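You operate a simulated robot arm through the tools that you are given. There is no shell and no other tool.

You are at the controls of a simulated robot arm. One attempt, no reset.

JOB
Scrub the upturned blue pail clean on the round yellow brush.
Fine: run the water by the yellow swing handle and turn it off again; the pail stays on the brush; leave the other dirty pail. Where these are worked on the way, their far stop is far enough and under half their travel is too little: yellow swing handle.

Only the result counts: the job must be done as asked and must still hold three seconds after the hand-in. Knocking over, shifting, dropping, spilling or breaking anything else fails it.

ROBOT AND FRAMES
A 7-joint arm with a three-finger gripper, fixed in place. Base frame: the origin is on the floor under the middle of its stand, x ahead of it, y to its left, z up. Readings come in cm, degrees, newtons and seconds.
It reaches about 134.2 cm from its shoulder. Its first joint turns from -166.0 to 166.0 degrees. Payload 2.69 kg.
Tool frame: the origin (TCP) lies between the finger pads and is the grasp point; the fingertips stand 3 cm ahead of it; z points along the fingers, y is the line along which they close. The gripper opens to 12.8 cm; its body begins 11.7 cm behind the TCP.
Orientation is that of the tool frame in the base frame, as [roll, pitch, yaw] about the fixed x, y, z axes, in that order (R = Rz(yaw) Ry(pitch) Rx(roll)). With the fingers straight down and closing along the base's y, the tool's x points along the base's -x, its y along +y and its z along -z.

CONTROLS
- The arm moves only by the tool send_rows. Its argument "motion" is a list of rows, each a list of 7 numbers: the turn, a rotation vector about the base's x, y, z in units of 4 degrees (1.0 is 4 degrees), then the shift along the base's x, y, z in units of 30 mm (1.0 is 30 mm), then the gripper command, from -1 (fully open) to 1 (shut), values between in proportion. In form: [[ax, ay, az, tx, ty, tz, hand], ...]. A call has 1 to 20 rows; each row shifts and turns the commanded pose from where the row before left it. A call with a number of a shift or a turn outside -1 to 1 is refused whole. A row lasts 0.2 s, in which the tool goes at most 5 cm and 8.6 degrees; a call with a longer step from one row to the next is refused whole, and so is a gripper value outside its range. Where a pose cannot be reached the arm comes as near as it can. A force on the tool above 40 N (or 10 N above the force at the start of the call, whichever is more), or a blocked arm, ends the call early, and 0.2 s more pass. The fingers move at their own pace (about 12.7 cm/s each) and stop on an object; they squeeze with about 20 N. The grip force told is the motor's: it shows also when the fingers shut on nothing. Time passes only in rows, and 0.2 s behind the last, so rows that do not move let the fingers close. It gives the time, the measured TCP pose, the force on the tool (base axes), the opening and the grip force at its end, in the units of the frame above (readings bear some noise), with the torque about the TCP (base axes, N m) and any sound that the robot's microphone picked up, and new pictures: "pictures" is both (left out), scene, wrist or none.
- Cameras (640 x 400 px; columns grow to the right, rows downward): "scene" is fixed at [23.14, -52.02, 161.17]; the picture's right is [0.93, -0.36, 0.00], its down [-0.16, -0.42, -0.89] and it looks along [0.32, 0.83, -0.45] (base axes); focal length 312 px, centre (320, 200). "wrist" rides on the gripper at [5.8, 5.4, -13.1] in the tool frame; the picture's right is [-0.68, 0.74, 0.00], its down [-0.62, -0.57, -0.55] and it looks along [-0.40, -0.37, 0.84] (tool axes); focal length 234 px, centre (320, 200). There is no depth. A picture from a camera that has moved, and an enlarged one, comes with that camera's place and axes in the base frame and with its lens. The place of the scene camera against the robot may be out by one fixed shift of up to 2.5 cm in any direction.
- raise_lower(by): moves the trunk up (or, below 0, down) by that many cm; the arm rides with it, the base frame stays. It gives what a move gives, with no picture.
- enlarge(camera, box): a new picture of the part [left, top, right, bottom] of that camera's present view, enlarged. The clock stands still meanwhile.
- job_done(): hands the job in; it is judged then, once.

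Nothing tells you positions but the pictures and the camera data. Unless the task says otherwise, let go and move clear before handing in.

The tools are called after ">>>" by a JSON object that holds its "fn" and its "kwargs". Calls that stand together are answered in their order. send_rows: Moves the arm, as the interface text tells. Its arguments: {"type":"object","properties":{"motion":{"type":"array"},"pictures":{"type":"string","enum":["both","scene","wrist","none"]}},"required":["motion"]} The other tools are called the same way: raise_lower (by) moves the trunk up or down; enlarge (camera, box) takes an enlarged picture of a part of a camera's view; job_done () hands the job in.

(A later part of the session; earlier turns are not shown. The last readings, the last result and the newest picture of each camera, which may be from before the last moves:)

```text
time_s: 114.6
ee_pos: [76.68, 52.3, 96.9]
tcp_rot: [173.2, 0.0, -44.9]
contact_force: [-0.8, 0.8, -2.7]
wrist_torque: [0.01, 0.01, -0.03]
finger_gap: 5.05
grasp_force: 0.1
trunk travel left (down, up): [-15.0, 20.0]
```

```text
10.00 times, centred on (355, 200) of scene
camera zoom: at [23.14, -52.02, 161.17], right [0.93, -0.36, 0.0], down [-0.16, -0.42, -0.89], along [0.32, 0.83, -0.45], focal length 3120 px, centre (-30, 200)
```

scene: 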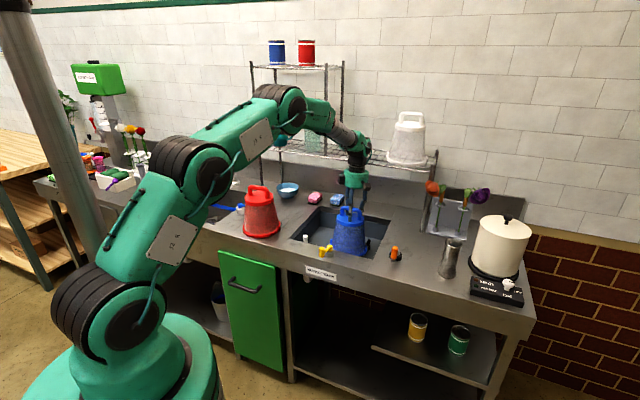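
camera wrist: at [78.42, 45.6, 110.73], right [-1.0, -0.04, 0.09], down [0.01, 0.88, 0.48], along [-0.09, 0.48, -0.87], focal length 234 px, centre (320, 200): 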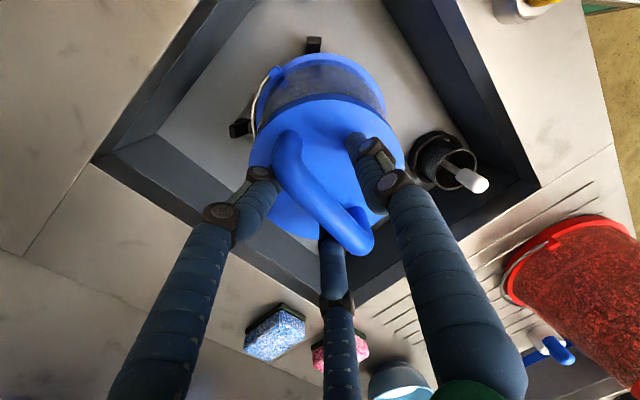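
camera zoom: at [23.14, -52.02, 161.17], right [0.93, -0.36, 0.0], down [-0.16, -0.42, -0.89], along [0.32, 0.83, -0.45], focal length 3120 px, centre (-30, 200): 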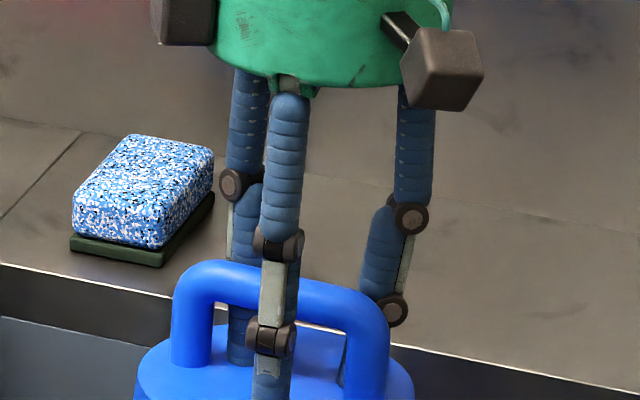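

The pail is leaning on the fingers rather than standing free. I'll close the grip again, lift clear of the posts, and measure its tilt properly before reseating.

>>> {"fn": "send_rows", "kwargs": {"motion": [[0, 0, 0, 0, 0, 0, 0.4], [0, 0, 0, 0, 0, 0, 0.6], [0, 0, 0, 0, 0, 0, 0.8], [0, 0, 0, 0, 0, 0, 1], [0, 0, 0, 0, 0, 0, 1], [0, 0, 0, 0, 0, 0.3, 1], [0, 0, 0, 0, 0, 0.5, 1], [0, 0, 0, 0, 0, 0.5, 1], [0, 0, 0, 0, 0, 0.3, 1], [0, 0, 0, 0, 0, 0, 1]], "pictures": "both"}}

>>> {"fn": "enlarge", "kwargs": {"camera": "wrist", "box": [200, 0, 440, 260]}}

>>> {"fn": "enlarge", "kwargs": {"camera": "scene", "box": [315, 180, 395, 260]}}

```text
time_s: 116.8
ee_pos: [76.83, 52.4, 101.79]
tcp_rot: [173.2, 0.1, -45.1]
contact_force: [-0.2, -0.7, -3.2]
wrist_torque: [0.02, -0.01, 0.0]
finger_gap: 2.4
grasp_force: 20.0
trunk travel left (down, up): [-15.0, 20.0]
camera wrist: at [78.4, 45.62, 115.57], right [-1.0, -0.04, 0.09], down [0.01, 0.88, 0.48], along [-0.1, 0.48, -0.87], focal length 234 px, centre (320, 200)
```

scene: 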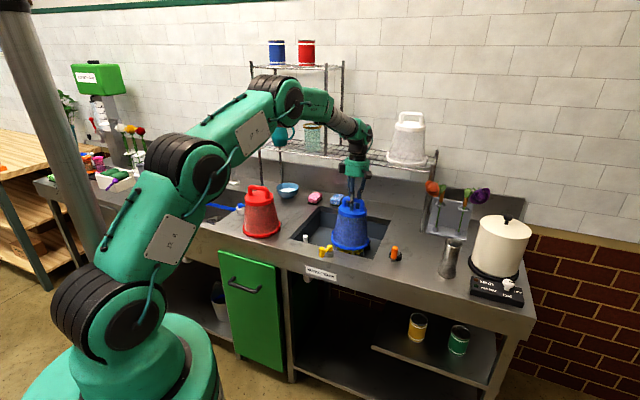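
wrist: 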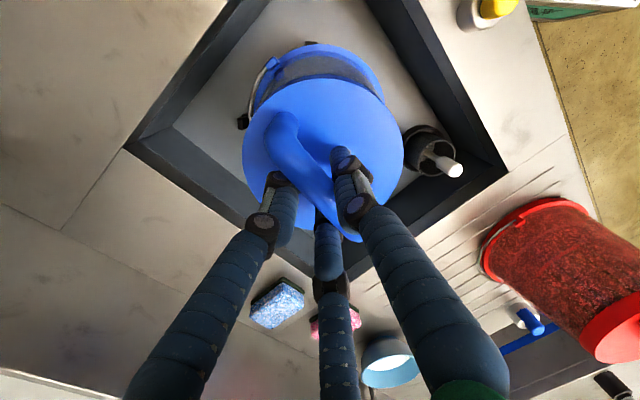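

```text
1.54 times, centred on (320, 130) of wrist
camera zoom: at [78.4, 45.62, 115.57], right [-1.0, -0.04, 0.09], down [0.01, 0.88, 0.48], along [-0.1, 0.48, -0.87], focal length 360 px, centre (320, 308)
```

zoom: 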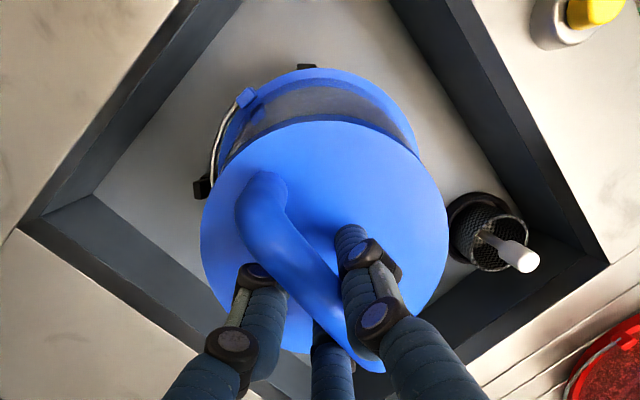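

```text
5.00 times, centred on (355, 220) of scene
camera zoom: at [23.14, -52.02, 161.17], right [0.93, -0.36, 0.0], down [-0.16, -0.42, -0.89], along [0.32, 0.83, -0.45], focal length 1560 px, centre (145, 100)
```

zoom: 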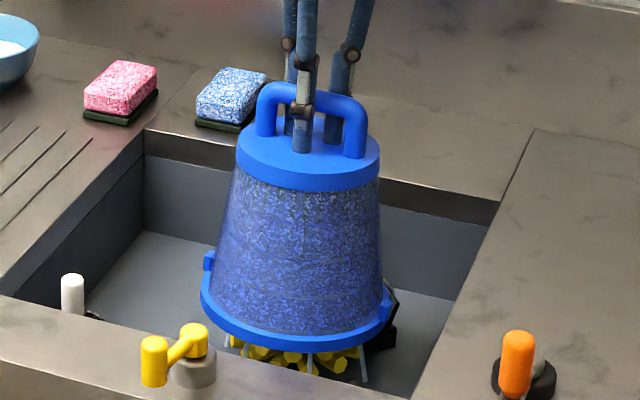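

Measured tilt is about 3° with the rim towards the front, and the rim centre is about 0.85 cm too far front. I'll correct both and recheck against the cradle feet.

>>> {"fn": "send_rows", "kwargs": {"motion": [[0.53, -0.53, 0, 0.1, 0.1, 0, 1], [0, 0, 0, 0.1, 0.1, 0, 1], [0, 0, 0, 0, 0, 0, 1], [0, 0, 0, 0, 0, 0, 1]], "pictures": "none"}}

>>> {"fn": "enlarge", "kwargs": {"camera": "wrist", "box": [200, 0, 440, 260]}}

>>> {"fn": "enlarge", "kwargs": {"camera": "scene", "box": [325, 195, 385, 255]}}

```text
time_s: 117.8
ee_pos: [77.29, 53.16, 101.82]
tcp_rot: [176.1, 0.1, -45.0]
contact_force: [0.2, 0.4, -2.2]
wrist_torque: [0.04, -0.02, 0.01]
finger_gap: 2.38
grasp_force: 19.7
trunk travel left (down, up): [-15.0, 20.0]
```

```text
1.54 times, centred on (320, 130) of wrist
camera zoom: at [78.49, 45.72, 115.29], right [-1.0, -0.04, 0.05], down [-0.01, 0.86, 0.51], along [-0.06, 0.51, -0.86], focal length 360 px, centre (320, 308)
```

zoom: 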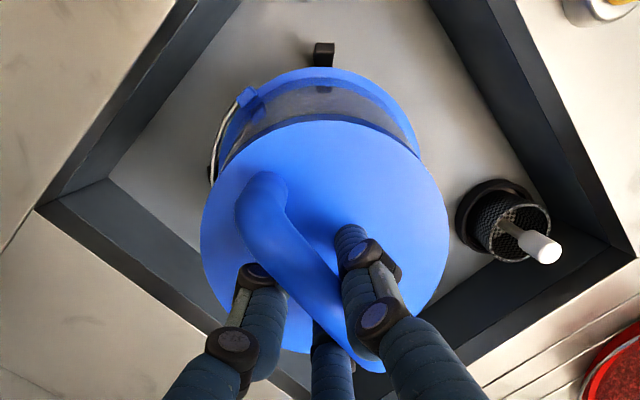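

```text
6.67 times, centred on (355, 225) of scene
camera zoom: at [23.14, -52.02, 161.17], right [0.93, -0.36, 0.0], down [-0.16, -0.42, -0.89], along [0.32, 0.83, -0.45], focal length 2080 px, centre (87, 33)
```

zoom: 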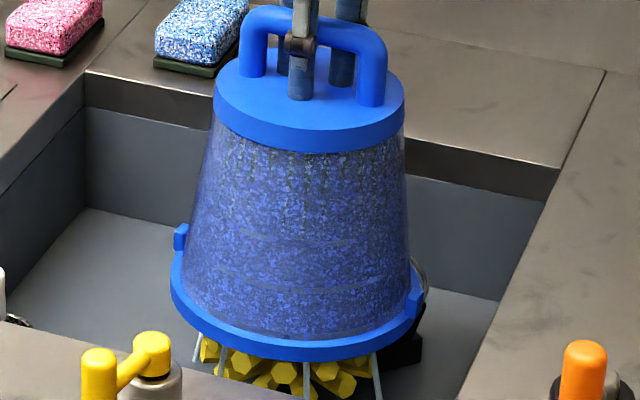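

The pail is upright and centred over the cradle, just above the posts, so it can turn freely here. I'll try a large twist of 80° and back with the brush inside and the water running.

>>> {"fn": "send_rows", "kwargs": {"motion": [[0, 0, -1, 0, 0, 0, 1], [0, 0, -1, 0, 0, 0, 1], [0, 0, -1, 0, 0, 0, 1], [0, 0, -1, 0, 0, 0, 1], [0, 0, -1, 0, 0, 0, 1], [0, 0, -1, 0, 0, 0, 1], [0, 0, -1, 0, 0, 0, 1], [0, 0, -1, 0, 0, 0, 1], [0, 0, -1, 0, 0, 0, 1], [0, 0, -1, 0, 0, 0, 1], [0, 0, -1, 0, 0, 0, 1], [0, 0, -1, 0, 0, 0, 1], [0, 0, -1, 0, 0, 0, 1], [0, 0, -1, 0, 0, 0, 1], [0, 0, -1, 0, 0, 0, 1], [0, 0, -1, 0, 0, 0, 1], [0, 0, -1, 0, 0, 0, 1], [0, 0, -1, 0, 0, 0, 1], [0, 0, -1, 0, 0, 0, 1], [0, 0, -1, 0, 0, 0, 1]], "pictures": "scene"}}

>>> {"fn": "enlarge", "kwargs": {"camera": "scene", "box": [325, 195, 385, 255]}}

```text
time_s: 122.0
ee_pos: [77.42, 53.05, 101.69]
tcp_rot: [176.3, 0.0, -125.2]
contact_force: [0.1, 0.3, -2.5]
wrist_torque: [-0.01, -0.02, -0.02]
finger_gap: 2.36
grasp_force: 20.1
trunk travel left (down, up): [-15.0, 20.0]
```

scene: 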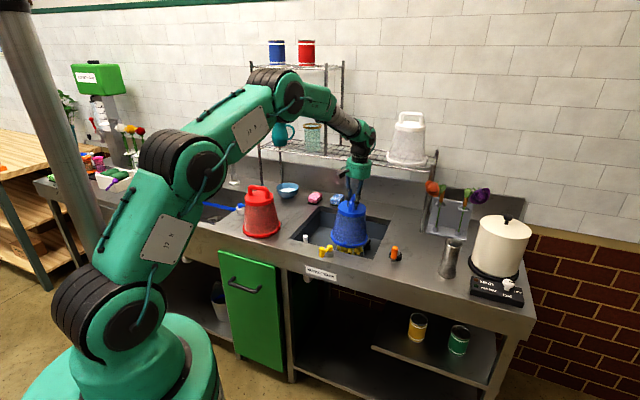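

```text
6.67 times, centred on (355, 225) of scene
camera zoom: at [23.14, -52.02, 161.17], right [0.93, -0.36, 0.0], down [-0.16, -0.42, -0.89], along [0.32, 0.83, -0.45], focal length 2080 px, centre (87, 33)
```

zoom: 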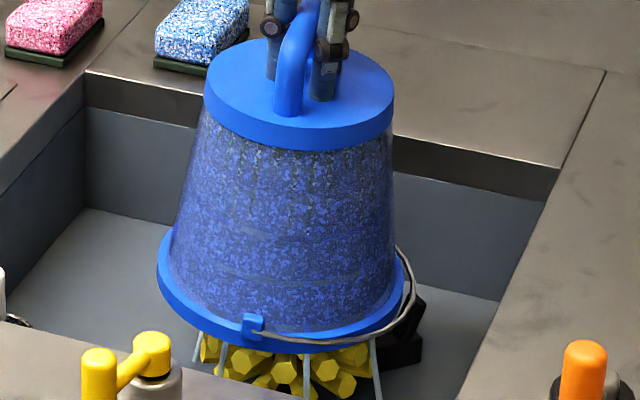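

Turning alone doesn't clean it either. I'll return to the original angle and test real contact, pressing the inner wall against the bristles along the stiff direction of the grip.

>>> {"fn": "send_rows", "kwargs": {"motion": [[0, 0, 1, 0, 0, 0, 1], [0, 0, 1, 0, 0, 0, 1], [0, 0, 1, 0, 0, 0, 1], [0, 0, 1, 0, 0, 0, 1], [0, 0, 1, 0, 0, 0, 1], [0, 0, 1, 0, 0, 0, 1], [0, 0, 1, 0, 0, 0, 1], [0, 0, 1, 0, 0, 0, 1], [0, 0, 1, 0, 0, 0, 1], [0, 0, 1, 0, 0, 0, 1], [0, 0, 1, 0, 0, 0, 1], [0, 0, 1, 0, 0, 0, 1], [0, 0, 1, 0, 0, 0, 1], [0, 0, 1, 0, 0, 0, 1], [0, 0, 1, 0, 0, 0, 1], [0, 0, 1, 0, 0, 0, 1], [0, 0, 1, 0, 0, 0, 1], [0, 0, 1, 0, 0, 0, 1], [0, 0, 1, 0, 0, 0, 1], [0, 0, 1, 0, 0, 0, 1]], "pictures": "none"}}

>>> {"fn": "send_rows", "kwargs": {"motion": [[0, 0, 0, -0.12, 0.12, 0.05, 1], [0, 0, 0, -0.12, 0.12, 0, 1], [0, 0, 0, -0.1, 0.1, 0, 1], [0, 0, 0, 0, 0, 0, 1]], "pictures": "none"}}

>>> {"fn": "enlarge", "kwargs": {"camera": "scene", "box": [325, 195, 385, 255]}}

```text
time_s: 126.2
ee_pos: [77.36, 53.11, 101.67]
tcp_rot: [176.3, 0.0, -44.9]
contact_force: [-1.1, 1.3, -2.9]
wrist_torque: [0.02, -0.03, 0.0]
finger_gap: 2.41
grasp_force: 20.2
trunk travel left (down, up): [-15.0, 20.0]
```

```text
time_s: 127.2
ee_pos: [76.39, 54.12, 101.87]
tcp_rot: [176.2, 0.0, -45.0]
contact_force: [0.1, 0.9, -2.9]
wrist_torque: [0.01, -0.05, -0.03]
finger_gap: 2.39
grasp_force: 19.8
trunk travel left (down, up): [-15.0, 20.0]
```

```text
6.67 times, centred on (355, 225) of scene
camera zoom: at [23.14, -52.02, 161.17], right [0.93, -0.36, 0.0], down [-0.16, -0.42, -0.89], along [0.32, 0.83, -0.45], focal length 2080 px, centre (87, 33)
```

zoom: 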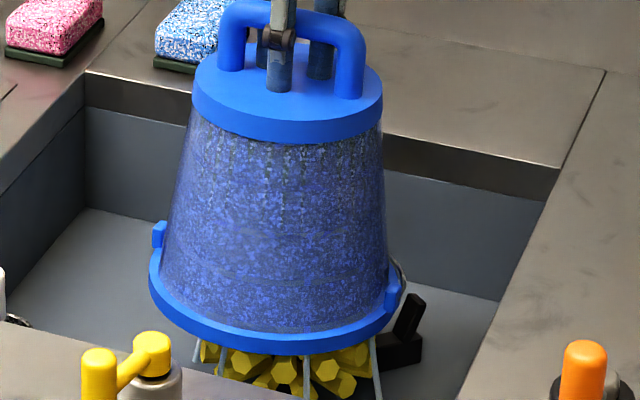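

>>> {"fn": "send_rows", "kwargs": {"motion": [[0, 0, 0, -0.1, 0.1, 0, 1], [0, 0, 0, -0.1, 0.1, 0, 1], [0, 0, 0, 0, 0, 0, 1]], "pictures": "none"}}

>>> {"fn": "send_rows", "kwargs": {"motion": [[0, 0, 0, -0.06, 0.06, 0, 1], [0, 0, 0, -0.06, 0.06, 0, 1], [0, 0, 0, 0, 0, 0, 1]], "pictures": "none"}}

```text
time_s: 128.0
ee_pos: [75.68, 54.62, 101.92]
tcp_rot: [176.2, 0.0, -45.0]
contact_force: [-0.5, -0.1, -2.6]
wrist_torque: [0.04, -0.02, 0.01]
finger_gap: 2.39
grasp_force: 20.0
trunk travel left (down, up): [-15.0, 20.0]
```

```text
time_s: 128.8
ee_pos: [75.49, 54.93, 101.92]
tcp_rot: [176.1, 0.0, -45.0]
contact_force: [0.3, -0.5, -1.6]
wrist_torque: [0.04, -0.02, 0.0]
finger_gap: 2.42
grasp_force: 20.0
trunk travel left (down, up): [-15.0, 20.0]
```

>>> {"fn": "send_rows", "kwargs": {"motion": [[0, 0, 0, -0.08, 0.08, 0, 1], [0, 0, 0, -0.08, 0.08, 0, 1], [0, 0, 0, 0, 0, 0, 1]], "pictures": "none"}}

>>> {"fn": "enlarge", "kwargs": {"camera": "scene", "box": [325, 195, 385, 255]}}

>>> {"fn": "enlarge", "kwargs": {"camera": "wrist", "box": [200, 0, 440, 200]}}

```text
time_s: 129.6
ee_pos: [74.83, 55.5, 101.8]
tcp_rot: [176.2, 0.0, -45.0]
contact_force: [0.0, 0.4, -2.7]
wrist_torque: [0.0, -0.05, 0.01]
finger_gap: 2.4
grasp_force: 20.4
trunk travel left (down, up): [-15.0, 20.0]
```

```text
6.67 times, centred on (355, 225) of scene
camera zoom: at [23.14, -52.02, 161.17], right [0.93, -0.36, 0.0], down [-0.16, -0.42, -0.89], along [0.32, 0.83, -0.45], focal length 2080 px, centre (87, 33)
```

zoom: 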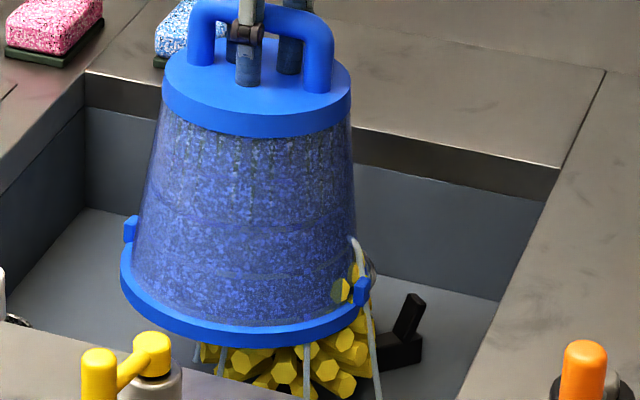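

```text
2.00 times, centred on (320, 100) of wrist
camera zoom: at [76.03, 48.16, 115.42], right [-1.0, -0.04, 0.05], down [-0.01, 0.86, 0.51], along [-0.06, 0.51, -0.86], focal length 468 px, centre (320, 400)
```

zoom: 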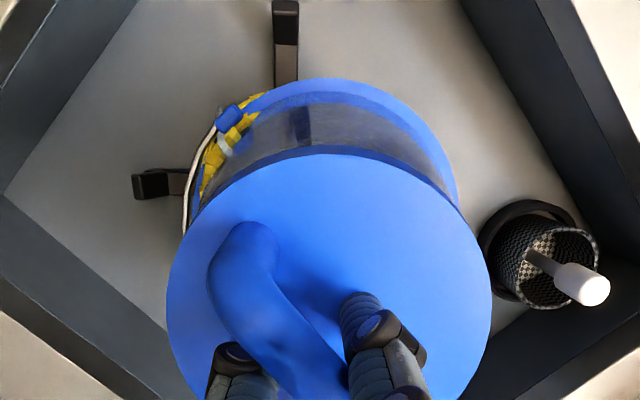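

The bristles pass through the wall without any contact force, so cleaning isn't a matter of pressing. A jet also shows outside the pail here, so I'll move back over the brush right away and check the dirt.

>>> {"fn": "send_rows", "kwargs": {"motion": [[0, 0, 0, 0.15, -0.15, 0, 1], [0, 0, 0, 0.2, -0.2, 0, 1], [0, 0, 0, 0.2, -0.2, 0, 1], [0, 0, 0, 0.18, -0.18, 0, 1], [0, 0, 0, 0, 0, 0, 1]], "pictures": "none"}}

>>> {"fn": "enlarge", "kwargs": {"camera": "scene", "box": [325, 195, 385, 255]}}

>>> {"fn": "enlarge", "kwargs": {"camera": "wrist", "box": [200, 0, 440, 200]}}

```text
time_s: 130.8
ee_pos: [77.19, 53.37, 101.75]
tcp_rot: [176.2, 0.0, -45.0]
contact_force: [0.5, -1.0, -2.6]
wrist_torque: [0.05, 0.0, -0.03]
finger_gap: 2.42
grasp_force: 19.9
trunk travel left (down, up): [-15.0, 20.0]
```

```text
6.67 times, centred on (355, 225) of scene
camera zoom: at [23.14, -52.02, 161.17], right [0.93, -0.36, 0.0], down [-0.16, -0.42, -0.89], along [0.32, 0.83, -0.45], focal length 2080 px, centre (87, 33)
```

zoom: 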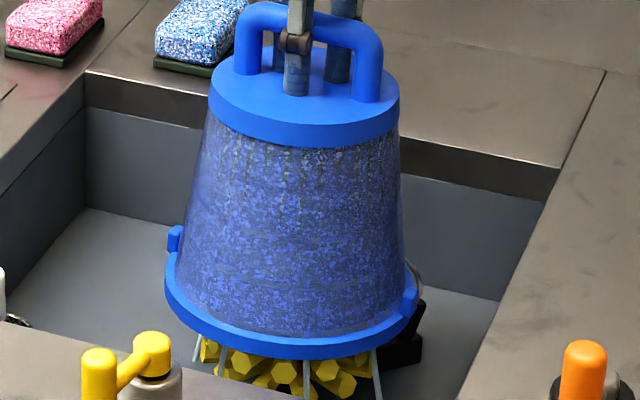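

```text
2.00 times, centred on (320, 100) of wrist
camera zoom: at [78.31, 45.98, 115.4], right [-1.0, -0.04, 0.05], down [-0.01, 0.86, 0.51], along [-0.06, 0.51, -0.86], focal length 468 px, centre (320, 400)
```

zoom: 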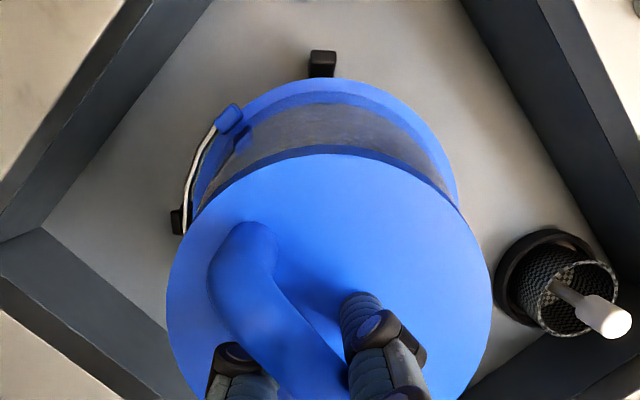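

>>> {"fn": "enlarge", "kwargs": {"camera": "scene", "box": [315, 190, 395, 260]}}

>>> {"fn": "enlarge", "kwargs": {"camera": "scene", "box": [335, 205, 370, 240]}}

>>> {"fn": "enlarge", "kwargs": {"camera": "wrist", "box": [270, 20, 370, 80]}}

```text
5.71 times, centred on (355, 225) of scene
camera zoom: at [23.14, -52.02, 161.17], right [0.93, -0.36, 0.0], down [-0.16, -0.42, -0.89], along [0.32, 0.83, -0.45], focal length 1783 px, centre (120, 57)
```

zoom: 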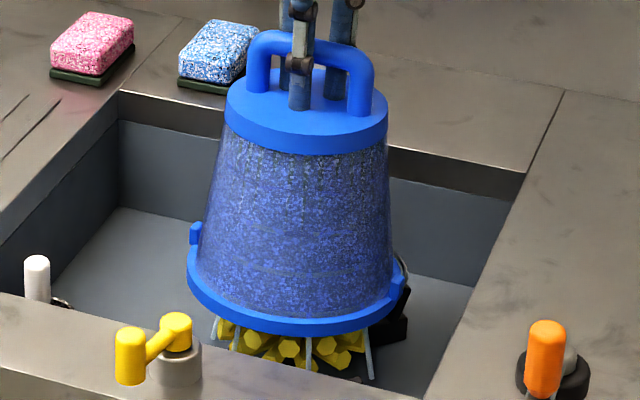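

```text
11.43 times, centred on (352, 222) of scene
camera zoom: at [23.14, -52.02, 161.17], right [0.93, -0.36, 0.0], down [-0.16, -0.42, -0.89], along [0.32, 0.83, -0.45], focal length 3566 px, centre (-51, -57)
```

zoom: 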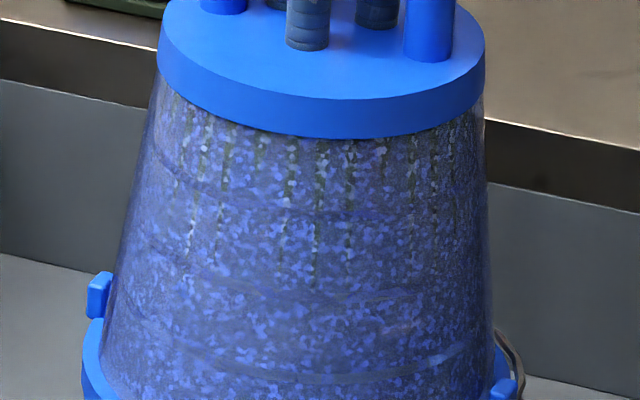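

```text
6.40 times, centred on (320, 50) of wrist
camera zoom: at [78.31, 45.98, 115.4], right [-1.0, -0.04, 0.05], down [-0.01, 0.86, 0.51], along [-0.06, 0.51, -0.86], focal length 1499 px, centre (320, 1160)
```

zoom: 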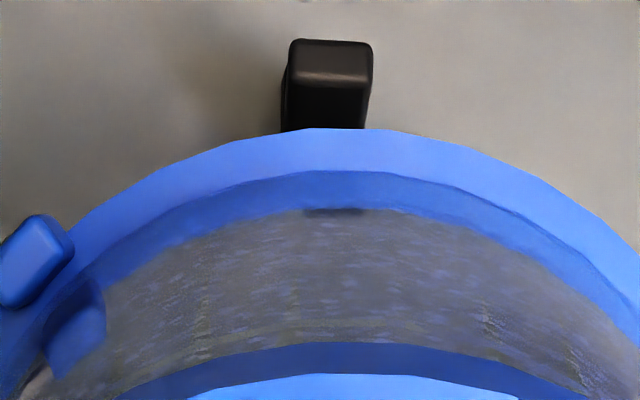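

The film may be thinning slightly, but too slowly to be sure. I'll reseat it carefully, then pump it firmly to the seat several times and compare the same views again.

>>> {"fn": "send_rows", "kwargs": {"motion": [[0, 0, 0, 0, -0.03, -0.4, 1], [0, 0, 0, 0, 0, -0.4, 1], [0, 0, 0, 0, 0, -0.4, 1], [0, 0, 0, 0, 0, -0.2, 1], [0, 0, 0, 0, 0, 0, 1]], "pictures": "none"}}

>>> {"fn": "enlarge", "kwargs": {"camera": "wrist", "box": [200, 0, 440, 200]}}

>>> {"fn": "send_rows", "kwargs": {"motion": [[0, 0, 0, 0, 0, -0.06, 1], [0, 0, 0, 0, 0, -0.06, 1], [0, 0, 0, 0, 0, 0, 1]], "pictures": "none"}}

```text
time_s: 132.0
ee_pos: [77.22, 53.16, 97.46]
tcp_rot: [176.2, 0.0, -44.9]
contact_force: [0.4, -0.7, -3.4]
wrist_torque: [0.0, -0.03, 0.01]
finger_gap: 2.38
grasp_force: 19.8
trunk travel left (down, up): [-15.0, 20.0]
```

```text
2.00 times, centred on (320, 100) of wrist
camera zoom: at [78.3, 45.85, 111.23], right [-1.0, -0.04, 0.05], down [-0.01, 0.86, 0.51], along [-0.06, 0.51, -0.86], focal length 468 px, centre (320, 400)
```

zoom: 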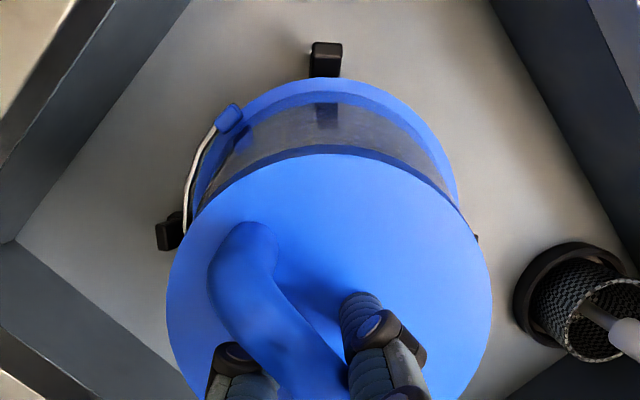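

```text
time_s: 132.8
ee_pos: [77.18, 53.18, 97.35]
tcp_rot: [176.3, 0.0, -44.9]
contact_force: [-0.4, -0.4, -3.0]
wrist_torque: [0.01, 0.02, 0.04]
finger_gap: 2.42
grasp_force: 20.4
trunk travel left (down, up): [-15.0, 20.0]
```

>>> {"fn": "send_rows", "kwargs": {"motion": [[0, 0, 0, 0, 0, -0.08, 1], [0, 0, 0, 0, 0, -0.08, 1], [0, 0, 0, 0, 0, 0, 1]], "pictures": "none"}}

```text
time_s: 133.6
ee_pos: [77.1, 53.12, 96.73]
tcp_rot: [176.1, 0.1, -45.0]
contact_force: [0.1, -0.7, -2.8]
wrist_torque: [0.01, 0.0, 0.01]
finger_gap: 2.41
grasp_force: 20.2
trunk travel left (down, up): [-15.0, 20.0]
```

>>> {"fn": "send_rows", "kwargs": {"motion": [[0, 0, 0, 0, 0, -0.08, 1], [0, 0, 0, 0, 0, -0.08, 1], [0, 0, 0, 0, 0, 0, 1]], "pictures": "none"}}

>>> {"fn": "enlarge", "kwargs": {"camera": "wrist", "box": [200, 0, 440, 200]}}

>>> {"fn": "enlarge", "kwargs": {"camera": "scene", "box": [325, 205, 385, 255]}}

```text
time_s: 134.4
ee_pos: [77.12, 53.18, 96.41]
tcp_rot: [176.3, 0.1, -44.9]
contact_force: [-2.2, -2.0, 8.3]
wrist_torque: [-0.31, -0.3, -0.11]
finger_gap: 2.4
grasp_force: 20.1
trunk travel left (down, up): [-15.0, 20.0]
```

```text
2.00 times, centred on (320, 100) of wrist
camera zoom: at [78.24, 45.86, 110.07], right [-1.0, -0.04, 0.05], down [-0.01, 0.86, 0.51], along [-0.06, 0.51, -0.86], focal length 468 px, centre (320, 400)
```

zoom: 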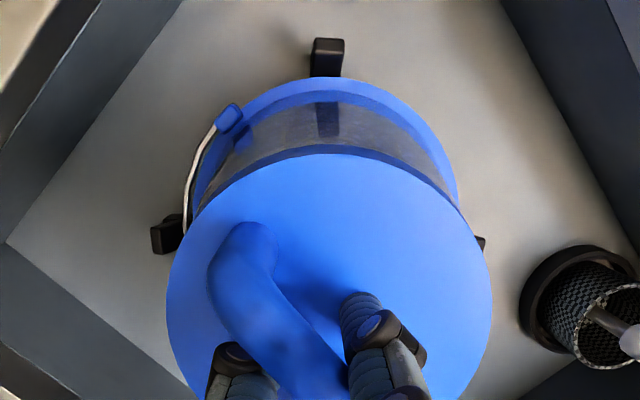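

```text
8.00 times, centred on (355, 230) of scene
camera zoom: at [23.14, -52.02, 161.17], right [0.93, -0.36, 0.0], down [-0.16, -0.42, -0.89], along [0.32, 0.83, -0.45], focal length 2496 px, centre (40, -40)
```

zoom: 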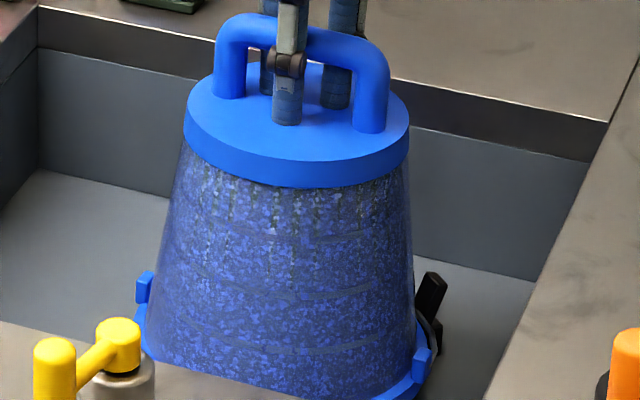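

It is now firmly seated (8 N). I'll twist while keeping this downward pressure on the brush base and see if that makes a difference.

>>> {"fn": "send_rows", "kwargs": {"motion": [[0, 0, 1, 0, 0, -0.03, 1], [0, 0, 1, 0, 0, 0, 1], [0, 0, 1, 0, 0, 0, 1], [0, 0, 1, 0, 0, 0, 1], [0, 0, -1, 0, 0, 0, 1], [0, 0, -1, 0, 0, 0, 1], [0, 0, -1, 0, 0, 0, 1], [0, 0, -1, 0, 0, 0, 1], [0, 0, -1, 0, 0, 0, 1], [0, 0, -1, 0, 0, 0, 1], [0, 0, -1, 0, 0, 0, 1], [0, 0, -1, 0, 0, 0, 1], [0, 0, 1, 0, 0, 0, 1], [0, 0, 1, 0, 0, 0, 1], [0, 0, 1, 0, 0, 0, 1], [0, 0, 1, 0, 0, 0, 1], [0, 0, 1, 0, 0, 0, 1], [0, 0, 1, 0, 0, 0, 1], [0, 0, 1, 0, 0, 0, 1], [0, 0, 1, 0, 0, 0, 1]], "pictures": "none"}}

>>> {"fn": "enlarge", "kwargs": {"camera": "scene", "box": [325, 205, 385, 255]}}

```text
time_s: 138.6
ee_pos: [77.03, 53.23, 96.35]
tcp_rot: [176.2, -0.1, -29.0]
contact_force: [2.5, -1.4, 22.1]
wrist_torque: [1.26, -0.29, -0.1]
finger_gap: 2.3
grasp_force: 20.1
trunk travel left (down, up): [-15.0, 20.0]
```

```text
8.00 times, centred on (355, 230) of scene
camera zoom: at [23.14, -52.02, 161.17], right [0.93, -0.36, 0.0], down [-0.16, -0.42, -0.89], along [0.32, 0.83, -0.45], focal length 2496 px, centre (40, -40)
```

zoom: 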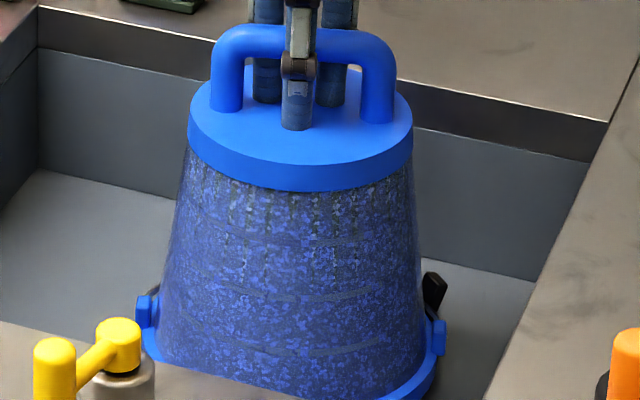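

Pressing with 22 N changed nothing, and the side forces show the rim still rides on the leaning posts of the far side. It may never have been fully seated. I'll ease up and search for the truly centred, deepest seat.

>>> {"fn": "send_rows", "kwargs": {"motion": [[0, 0, -1, 0, 0, 0.1, 1], [0, 0, -1, 0, 0, 0.1, 1], [0, 0, -1, -0.06, -0.06, 0.05, 1], [0, 0, -1, -0.05, -0.05, 0, 1], [0, 0, 0, 0, 0, -0.1, 1], [0, 0, 0, 0, 0, -0.08, 1], [0, 0, 0, 0, 0, -0.06, 1], [0, 0, 0, 0, 0, 0, 1]], "pictures": "none"}}

>>> {"fn": "enlarge", "kwargs": {"camera": "wrist", "box": [200, 0, 440, 200]}}

```text
time_s: 140.4
ee_pos: [76.74, 52.82, 96.47]
tcp_rot: [176.3, 0.0, -44.9]
contact_force: [0.0, -0.9, 3.9]
wrist_torque: [-0.16, -0.34, -0.11]
finger_gap: 2.29
grasp_force: 20.0
trunk travel left (down, up): [-15.0, 20.0]
```

```text
2.00 times, centred on (320, 100) of wrist
camera zoom: at [77.92, 45.53, 109.96], right [-1.0, -0.04, 0.05], down [-0.01, 0.86, 0.51], along [-0.06, 0.51, -0.86], focal length 468 px, centre (320, 400)
```

zoom: 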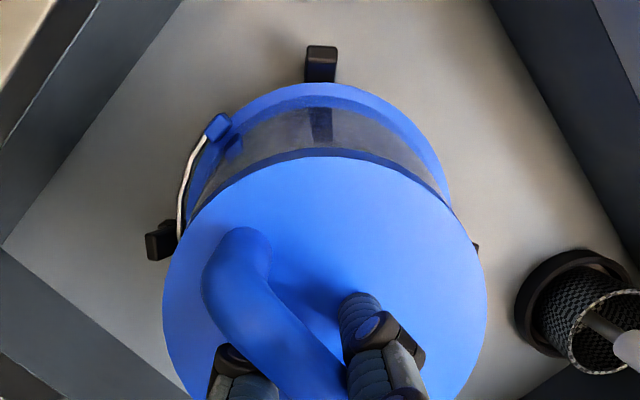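

>>> {"fn": "send_rows", "kwargs": {"motion": [[0, 0, 0, 0, 0, 0.02, 0.6], [0, 0, 0, 0, 0, 0, 0.45], [0, 0, 0, 0, 0, 0, 0.3], [0, 0, 0, 0, 0, 0, 0.3]], "pictures": "none"}}

>>> {"fn": "enlarge", "kwargs": {"camera": "wrist", "box": [200, 0, 440, 260]}}

>>> {"fn": "enlarge", "kwargs": {"camera": "scene", "box": [325, 175, 385, 255]}}

```text
time_s: 141.4
ee_pos: [76.79, 52.91, 96.39]
tcp_rot: [176.2, -0.1, -44.9]
contact_force: [-0.6, -3.8, 8.9]
wrist_torque: [0.06, 0.0, 0.02]
finger_gap: 4.08
grasp_force: 0.1
trunk travel left (down, up): [-15.0, 20.0]
```

```text
1.54 times, centred on (320, 130) of wrist
camera zoom: at [77.9, 45.48, 110.06], right [-1.0, -0.04, 0.05], down [-0.01, 0.86, 0.51], along [-0.06, 0.51, -0.86], focal length 360 px, centre (320, 308)
```

zoom: 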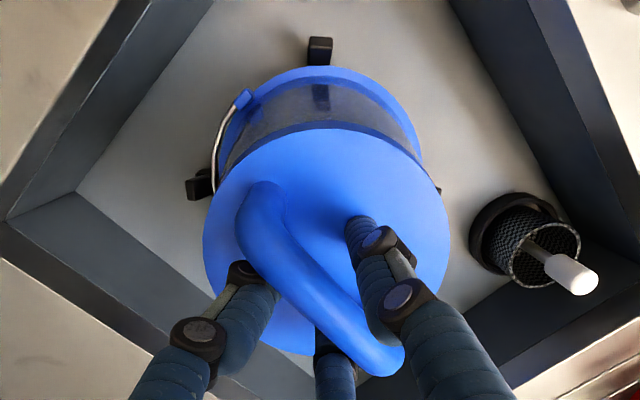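

```text
5.00 times, centred on (355, 215) of scene
camera zoom: at [23.14, -52.02, 161.17], right [0.93, -0.36, 0.0], down [-0.16, -0.42, -0.89], along [0.32, 0.83, -0.45], focal length 1560 px, centre (145, 125)
```

zoom: 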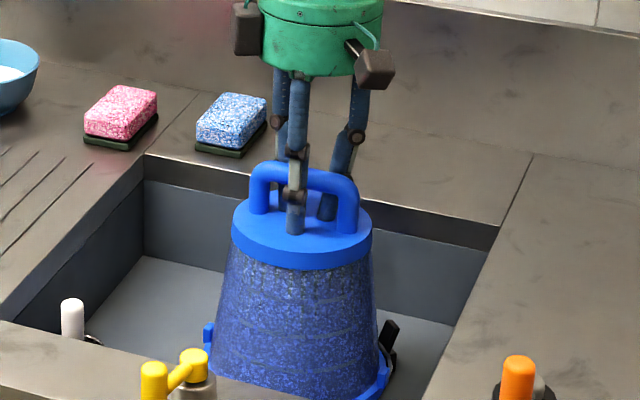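

The fingertips are touching the pail's lid because the hand slid down on the bar. I'll raise the hand 1 cm with the fingers loose, leaving the pail standing, and check.

>>> {"fn": "send_rows", "kwargs": {"motion": [[0, 0, 0, 0, 0, 0.15, 0.3], [0, 0, 0, 0, 0, 0.15, 0.3], [0, 0, 0, 0, 0, 0, 0.2]], "pictures": "none"}}

>>> {"fn": "enlarge", "kwargs": {"camera": "wrist", "box": [200, 0, 440, 260]}}

>>> {"fn": "enlarge", "kwargs": {"camera": "scene", "box": [325, 175, 385, 255]}}

```text
time_s: 142.2
ee_pos: [76.75, 52.96, 97.24]
tcp_rot: [176.2, 0.0, -44.9]
contact_force: [0.4, 0.5, 0.3]
wrist_torque: [-0.03, 0.0, 0.04]
finger_gap: 5.12
grasp_force: 0.1
trunk travel left (down, up): [-15.0, 20.0]
```

```text
1.54 times, centred on (320, 130) of wrist
camera zoom: at [77.89, 45.54, 110.81], right [-1.0, -0.04, 0.05], down [-0.01, 0.86, 0.51], along [-0.06, 0.51, -0.86], focal length 360 px, centre (320, 308)
```

zoom: 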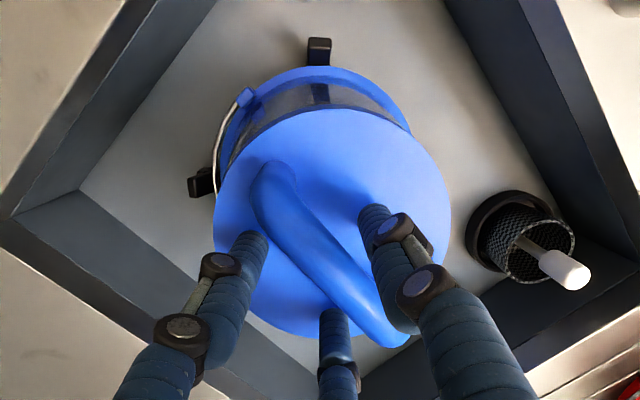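

```text
5.00 times, centred on (355, 215) of scene
camera zoom: at [23.14, -52.02, 161.17], right [0.93, -0.36, 0.0], down [-0.16, -0.42, -0.89], along [0.32, 0.83, -0.45], focal length 1560 px, centre (145, 125)
```

zoom: 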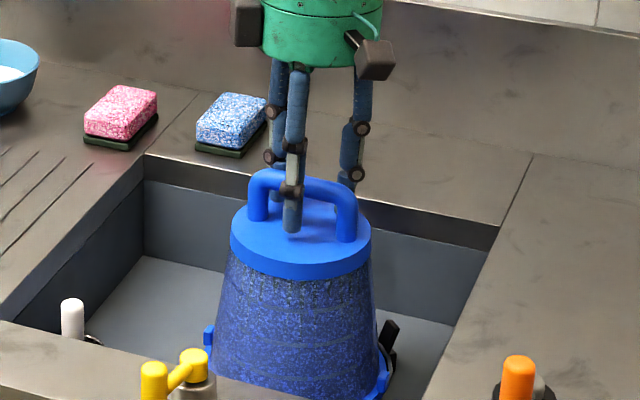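

Now the pail stands freely and has dropped to its natural, deeper seat. I'll open a bit more, recentre the hand over the bar with the tool vertical, and regrip without disturbing it.

>>> {"fn": "send_rows", "kwargs": {"motion": [[0, 0, 0, 0, 0, 0, 0.0], [0.67, -0.67, 0, -0.01, -0.12, 0, -0.1], [0, 0, 0, -0.01, -0.13, 0, -0.1], [0, 0, 0, 0, 0, 0, -0.1]], "pictures": "none"}}

>>> {"fn": "enlarge", "kwargs": {"camera": "wrist", "box": [220, 100, 420, 260]}}

>>> {"fn": "enlarge", "kwargs": {"camera": "wrist", "box": [200, 0, 440, 160]}}

```text
time_s: 143.2
ee_pos: [76.75, 52.14, 97.21]
tcp_rot: [-179.9, 0.0, -45.1]
contact_force: [0.3, 0.0, -0.5]
wrist_torque: [0.0, -0.03, 0.02]
finger_gap: 7.05
grasp_force: 0.0
trunk travel left (down, up): [-15.0, 20.0]
```

```text
2.50 times, centred on (320, 180) of wrist
camera zoom: at [77.24, 44.17, 110.49], right [-1.0, -0.04, 0.0], down [-0.04, 0.84, 0.55], along [-0.02, 0.55, -0.84], focal length 585 px, centre (320, 250)
```

zoom: 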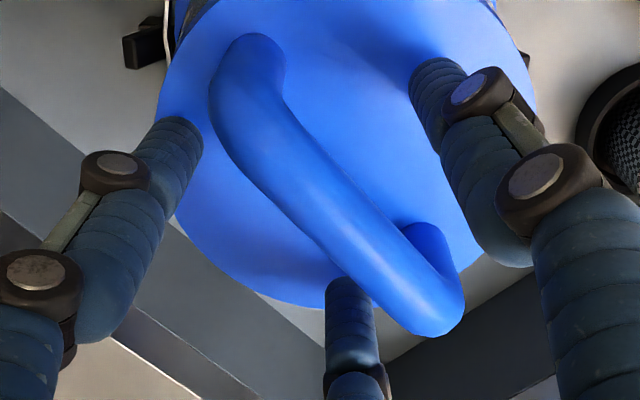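

```text
2.50 times, centred on (320, 80) of wrist
camera zoom: at [77.24, 44.17, 110.49], right [-1.0, -0.04, 0.0], down [-0.04, 0.84, 0.55], along [-0.02, 0.55, -0.84], focal length 585 px, centre (320, 500)
```

zoom: 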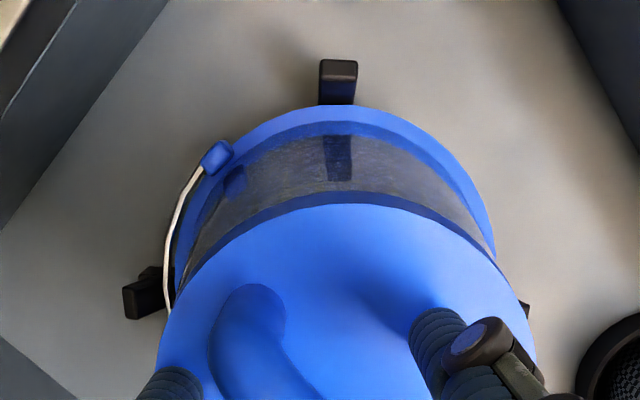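

>>> {"fn": "send_rows", "kwargs": {"motion": [[0, 0, 0, 0, 0, 0, 0.2], [0, 0, 0, 0, 0, 0, 0.4], [0, 0, 0, 0, 0, 0, 0.55], [0, 0, 0, 0, 0, 0, 0.65], [0, 0, 0, 0, 0, 0, 1], [0, 0, 0, 0, 0, 0, 1]], "pictures": "none"}}

>>> {"fn": "send_rows", "kwargs": {"motion": [[0, 0, 1, -0.01, 0.01, 0, 1], [0, 0, 1, -0.01, 0.01, 0, 1], [0, 0, 1, -0.01, 0.01, 0, 1], [0, 0, 1, -0.01, 0.01, 0, 1], [0, 0, 1, -0.01, 0.01, 0, 1], [0, 0, -1, 0.01, -0.01, 0, 1], [0, 0, -1, 0.01, -0.01, 0, 1], [0, 0, -1, 0.01, -0.01, 0, 1], [0, 0, -1, 0.01, -0.01, 0, 1], [0, 0, -1, 0.01, -0.01, 0, 1], [0, 0, -1, 0.01, -0.01, 0, 1], [0, 0, -1, 0.01, -0.01, 0, 1], [0, 0, -1, 0.01, -0.01, 0, 1], [0, 0, -1, 0.01, -0.01, 0, 1], [0, 0, -1, 0.01, -0.01, 0, 1], [0, 0, 1, -0.01, 0.01, 0, 1], [0, 0, 1, -0.01, 0.01, 0, 1], [0, 0, 1, -0.01, 0.01, 0, 1], [0, 0, 1, -0.01, 0.01, 0, 1], [0, 0, 1, -0.01, 0.01, 0, 1]], "pictures": "none"}}

>>> {"fn": "enlarge", "kwargs": {"camera": "scene", "box": [325, 205, 385, 255]}}

>>> {"fn": "enlarge", "kwargs": {"camera": "wrist", "box": [200, 0, 440, 160]}}

```text
time_s: 144.6
ee_pos: [76.64, 52.11, 97.32]
tcp_rot: [-180.0, -0.2, -45.1]
contact_force: [-0.5, 0.7, -0.4]
wrist_torque: [-0.08, -0.1, 0.06]
finger_gap: 2.68
grasp_force: 19.5
trunk travel left (down, up): [-15.0, 20.0]
```

```text
time_s: 148.8
ee_pos: [76.78, 52.19, 97.17]
tcp_rot: [-180.0, 0.0, -44.9]
contact_force: [-0.7, 0.1, 1.0]
wrist_torque: [0.02, 0.02, -0.09]
finger_gap: 2.7
grasp_force: 20.3
trunk travel left (down, up): [-15.0, 20.0]
```

```text
8.00 times, centred on (355, 230) of scene
camera zoom: at [23.14, -52.02, 161.17], right [0.93, -0.36, 0.0], down [-0.16, -0.42, -0.89], along [0.32, 0.83, -0.45], focal length 2496 px, centre (40, -40)
```

zoom: 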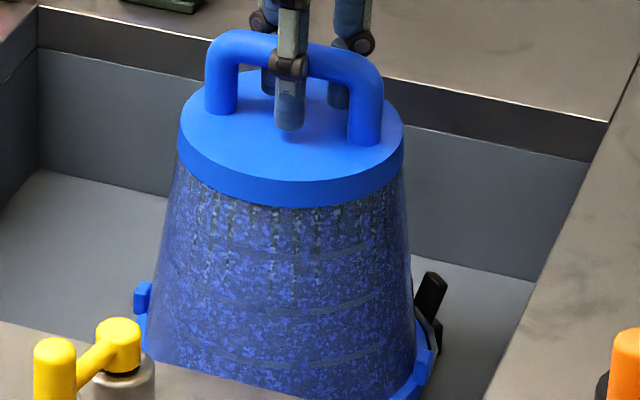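

```text
2.50 times, centred on (320, 80) of wrist
camera zoom: at [77.24, 44.16, 110.5], right [-1.0, -0.04, 0.0], down [-0.04, 0.84, 0.55], along [-0.02, 0.55, -0.84], focal length 585 px, centre (320, 500)
```

zoom: 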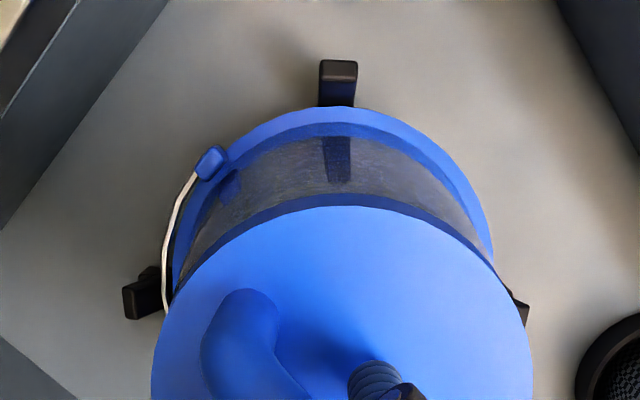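

The pail now sits about 0.5–1 cm deeper than in any earlier attempt and turns freely. I'll do a solid block of twisting at this true seat.

>>> {"fn": "send_rows", "kwargs": {"motion": [[0, 0, 1, -0.01, 0.01, 0, 1], [0, 0, 1, -0.01, 0.01, 0, 1], [0, 0, 1, -0.01, 0.01, 0, 1], [0, 0, 1, -0.01, 0.01, 0, 1], [0, 0, 1, -0.01, 0.01, 0, 1], [0, 0, -1, 0.01, -0.01, 0, 1], [0, 0, -1, 0.01, -0.01, 0, 1], [0, 0, -1, 0.01, -0.01, 0, 1], [0, 0, -1, 0.01, -0.01, 0, 1], [0, 0, -1, 0.01, -0.01, 0, 1], [0, 0, -1, 0.01, -0.01, 0, 1], [0, 0, -1, 0.01, -0.01, 0, 1], [0, 0, -1, 0.01, -0.01, 0, 1], [0, 0, -1, 0.01, -0.01, 0, 1], [0, 0, -1, 0.01, -0.01, 0, 1], [0, 0, 1, -0.01, 0.01, 0, 1], [0, 0, 1, -0.01, 0.01, 0, 1], [0, 0, 1, -0.01, 0.01, 0, 1], [0, 0, 1, -0.01, 0.01, 0, 1], [0, 0, 1, -0.01, 0.01, 0, 1]], "pictures": "none"}}

>>> {"fn": "send_rows", "kwargs": {"motion": [[0, 0, 1, -0.01, 0.01, 0, 1], [0, 0, 1, -0.01, 0.01, 0, 1], [0, 0, 1, -0.01, 0.01, 0, 1], [0, 0, 1, -0.01, 0.01, 0, 1], [0, 0, 1, -0.01, 0.01, 0, 1], [0, 0, -1, 0.01, -0.01, 0, 1], [0, 0, -1, 0.01, -0.01, 0, 1], [0, 0, -1, 0.01, -0.01, 0, 1], [0, 0, -1, 0.01, -0.01, 0, 1], [0, 0, -1, 0.01, -0.01, 0, 1], [0, 0, -1, 0.01, -0.01, 0, 1], [0, 0, -1, 0.01, -0.01, 0, 1], [0, 0, -1, 0.01, -0.01, 0, 1], [0, 0, -1, 0.01, -0.01, 0, 1], [0, 0, -1, 0.01, -0.01, 0, 1], [0, 0, 1, -0.01, 0.01, 0, 1], [0, 0, 1, -0.01, 0.01, 0, 1], [0, 0, 1, -0.01, 0.01, 0, 1], [0, 0, 1, -0.01, 0.01, 0, 1], [0, 0, 1, -0.01, 0.01, 0, 1]], "pictures": "none"}}

>>> {"fn": "enlarge", "kwargs": {"camera": "scene", "box": [325, 205, 385, 255]}}

>>> {"fn": "enlarge", "kwargs": {"camera": "wrist", "box": [200, 0, 440, 160]}}

```text
time_s: 153.0
ee_pos: [76.62, 52.08, 97.13]
tcp_rot: [-180.0, -0.1, -44.9]
contact_force: [0.8, 0.9, 0.2]
wrist_torque: [0.0, 0.0, -0.01]
finger_gap: 2.66
grasp_force: 20.6
trunk travel left (down, up): [-15.0, 20.0]
```

```text
time_s: 157.2
ee_pos: [76.73, 52.13, 97.18]
tcp_rot: [180.0, -0.1, -44.9]
contact_force: [-0.5, 0.7, 0.0]
wrist_torque: [0.02, -0.02, -0.05]
finger_gap: 2.67
grasp_force: 19.7
trunk travel left (down, up): [-15.0, 20.0]
```

```text
8.00 times, centred on (355, 230) of scene
camera zoom: at [23.14, -52.02, 161.17], right [0.93, -0.36, 0.0], down [-0.16, -0.42, -0.89], along [0.32, 0.83, -0.45], focal length 2496 px, centre (40, -40)
```

zoom: 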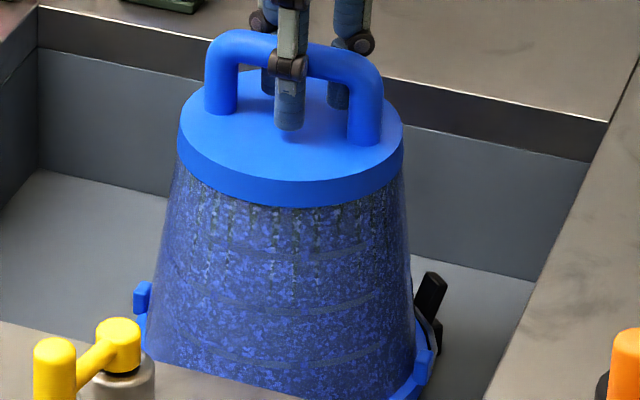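

```text
2.50 times, centred on (320, 80) of wrist
camera zoom: at [77.23, 44.17, 110.49], right [-1.0, -0.04, 0.0], down [-0.04, 0.84, 0.55], along [-0.02, 0.55, -0.84], focal length 585 px, centre (320, 500)
```

zoom: 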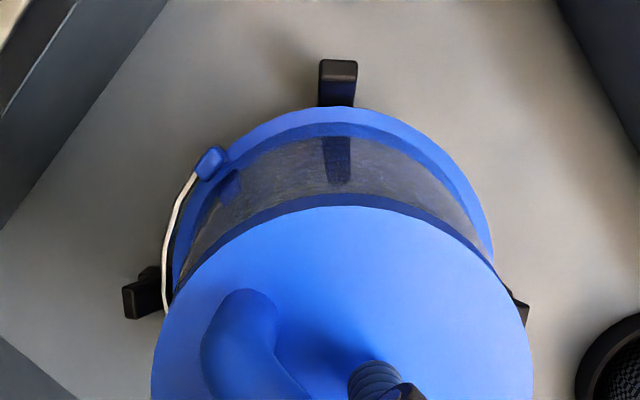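

Identical pictures before and after 160° of seated twisting, so twisting isn't what counts. From this good seat I'll test pure up-down pumping and compare the same view.

>>> {"fn": "send_rows", "kwargs": {"motion": [[0, 0, 0, 0, 0, 0.5, 1], [0, 0, 0, 0, 0, 0.6, 1], [0, 0, 0, 0, 0, 0.6, 1], [0, 0, 0, 0, 0, 0.5, 1], [0, 0, 0, 0, 0, -0.5, 1], [0, 0, 0, 0, 0, -0.6, 1], [0, 0, 0, 0, 0, -0.6, 1], [0, 0, 0, 0, 0, -0.5, 1], [0, 0, 0, 0, 0, 0, 1], [0, 0, 0, 0, 0, 0.5, 1], [0, 0, 0, 0, 0, 0.6, 1], [0, 0, 0, 0, 0, 0.6, 1], [0, 0, 0, 0, 0, 0.5, 1], [0, 0, 0, 0, 0, -0.5, 1], [0, 0, 0, 0, 0, -0.6, 1], [0, 0, 0, 0, 0, -0.6, 1], [0, 0, 0, 0, 0, -0.5, 1], [0, 0, 0, 0, 0, 0, 1]], "pictures": "none"}}

>>> {"fn": "send_rows", "kwargs": {"motion": [[0, 0, 0, 0, 0, 0.5, 1], [0, 0, 0, 0, 0, 0.6, 1], [0, 0, 0, 0, 0, 0.6, 1], [0, 0, 0, 0, 0, 0.5, 1], [0, 0, 0, 0, 0, -0.5, 1], [0, 0, 0, 0, 0, -0.6, 1], [0, 0, 0, 0, 0, -0.6, 1], [0, 0, 0, 0, 0, -0.5, 1], [0, 0, 0, 0, 0, 0, 1], [0, 0, 0, 0, 0, 0.5, 1], [0, 0, 0, 0, 0, 0.6, 1], [0, 0, 0, 0, 0, 0.6, 1], [0, 0, 0, 0, 0, 0.5, 1], [0, 0, 0, 0, 0, -0.5, 1], [0, 0, 0, 0, 0, -0.6, 1], [0, 0, 0, 0, 0, -0.6, 1], [0, 0, 0, 0, 0, -0.5, 1], [0, 0, 0, 0, 0, 0, 1]], "pictures": "none"}}

>>> {"fn": "enlarge", "kwargs": {"camera": "scene", "box": [325, 205, 385, 255]}}

>>> {"fn": "enlarge", "kwargs": {"camera": "wrist", "box": [200, 0, 440, 160]}}

```text
time_s: 161.0
ee_pos: [76.7, 51.99, 97.23]
tcp_rot: [180.0, 0.0, -45.0]
contact_force: [0.0, 0.6, -3.0]
wrist_torque: [0.01, -0.03, 0.01]
finger_gap: 2.68
grasp_force: 20.0
trunk travel left (down, up): [-15.0, 20.0]
```

```text
time_s: 164.8
ee_pos: [76.71, 52.14, 97.15]
tcp_rot: [-179.9, 0.0, -45.0]
contact_force: [0.2, -0.2, -0.9]
wrist_torque: [-0.06, 0.05, 0.02]
finger_gap: 2.67
grasp_force: 20.2
trunk travel left (down, up): [-15.0, 20.0]
```

```text
8.00 times, centred on (355, 230) of scene
camera zoom: at [23.14, -52.02, 161.17], right [0.93, -0.36, 0.0], down [-0.16, -0.42, -0.89], along [0.32, 0.83, -0.45], focal length 2496 px, centre (40, -40)
```

zoom: 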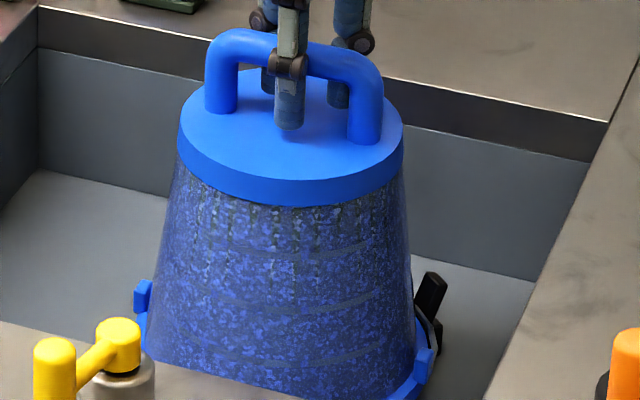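

```text
2.50 times, centred on (320, 80) of wrist
camera zoom: at [77.26, 44.24, 110.5], right [-1.0, -0.04, 0.0], down [-0.04, 0.84, 0.55], along [-0.02, 0.55, -0.84], focal length 585 px, centre (320, 500)
```

zoom: 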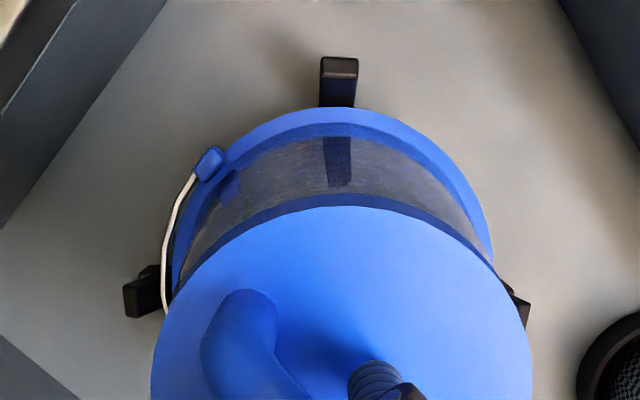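

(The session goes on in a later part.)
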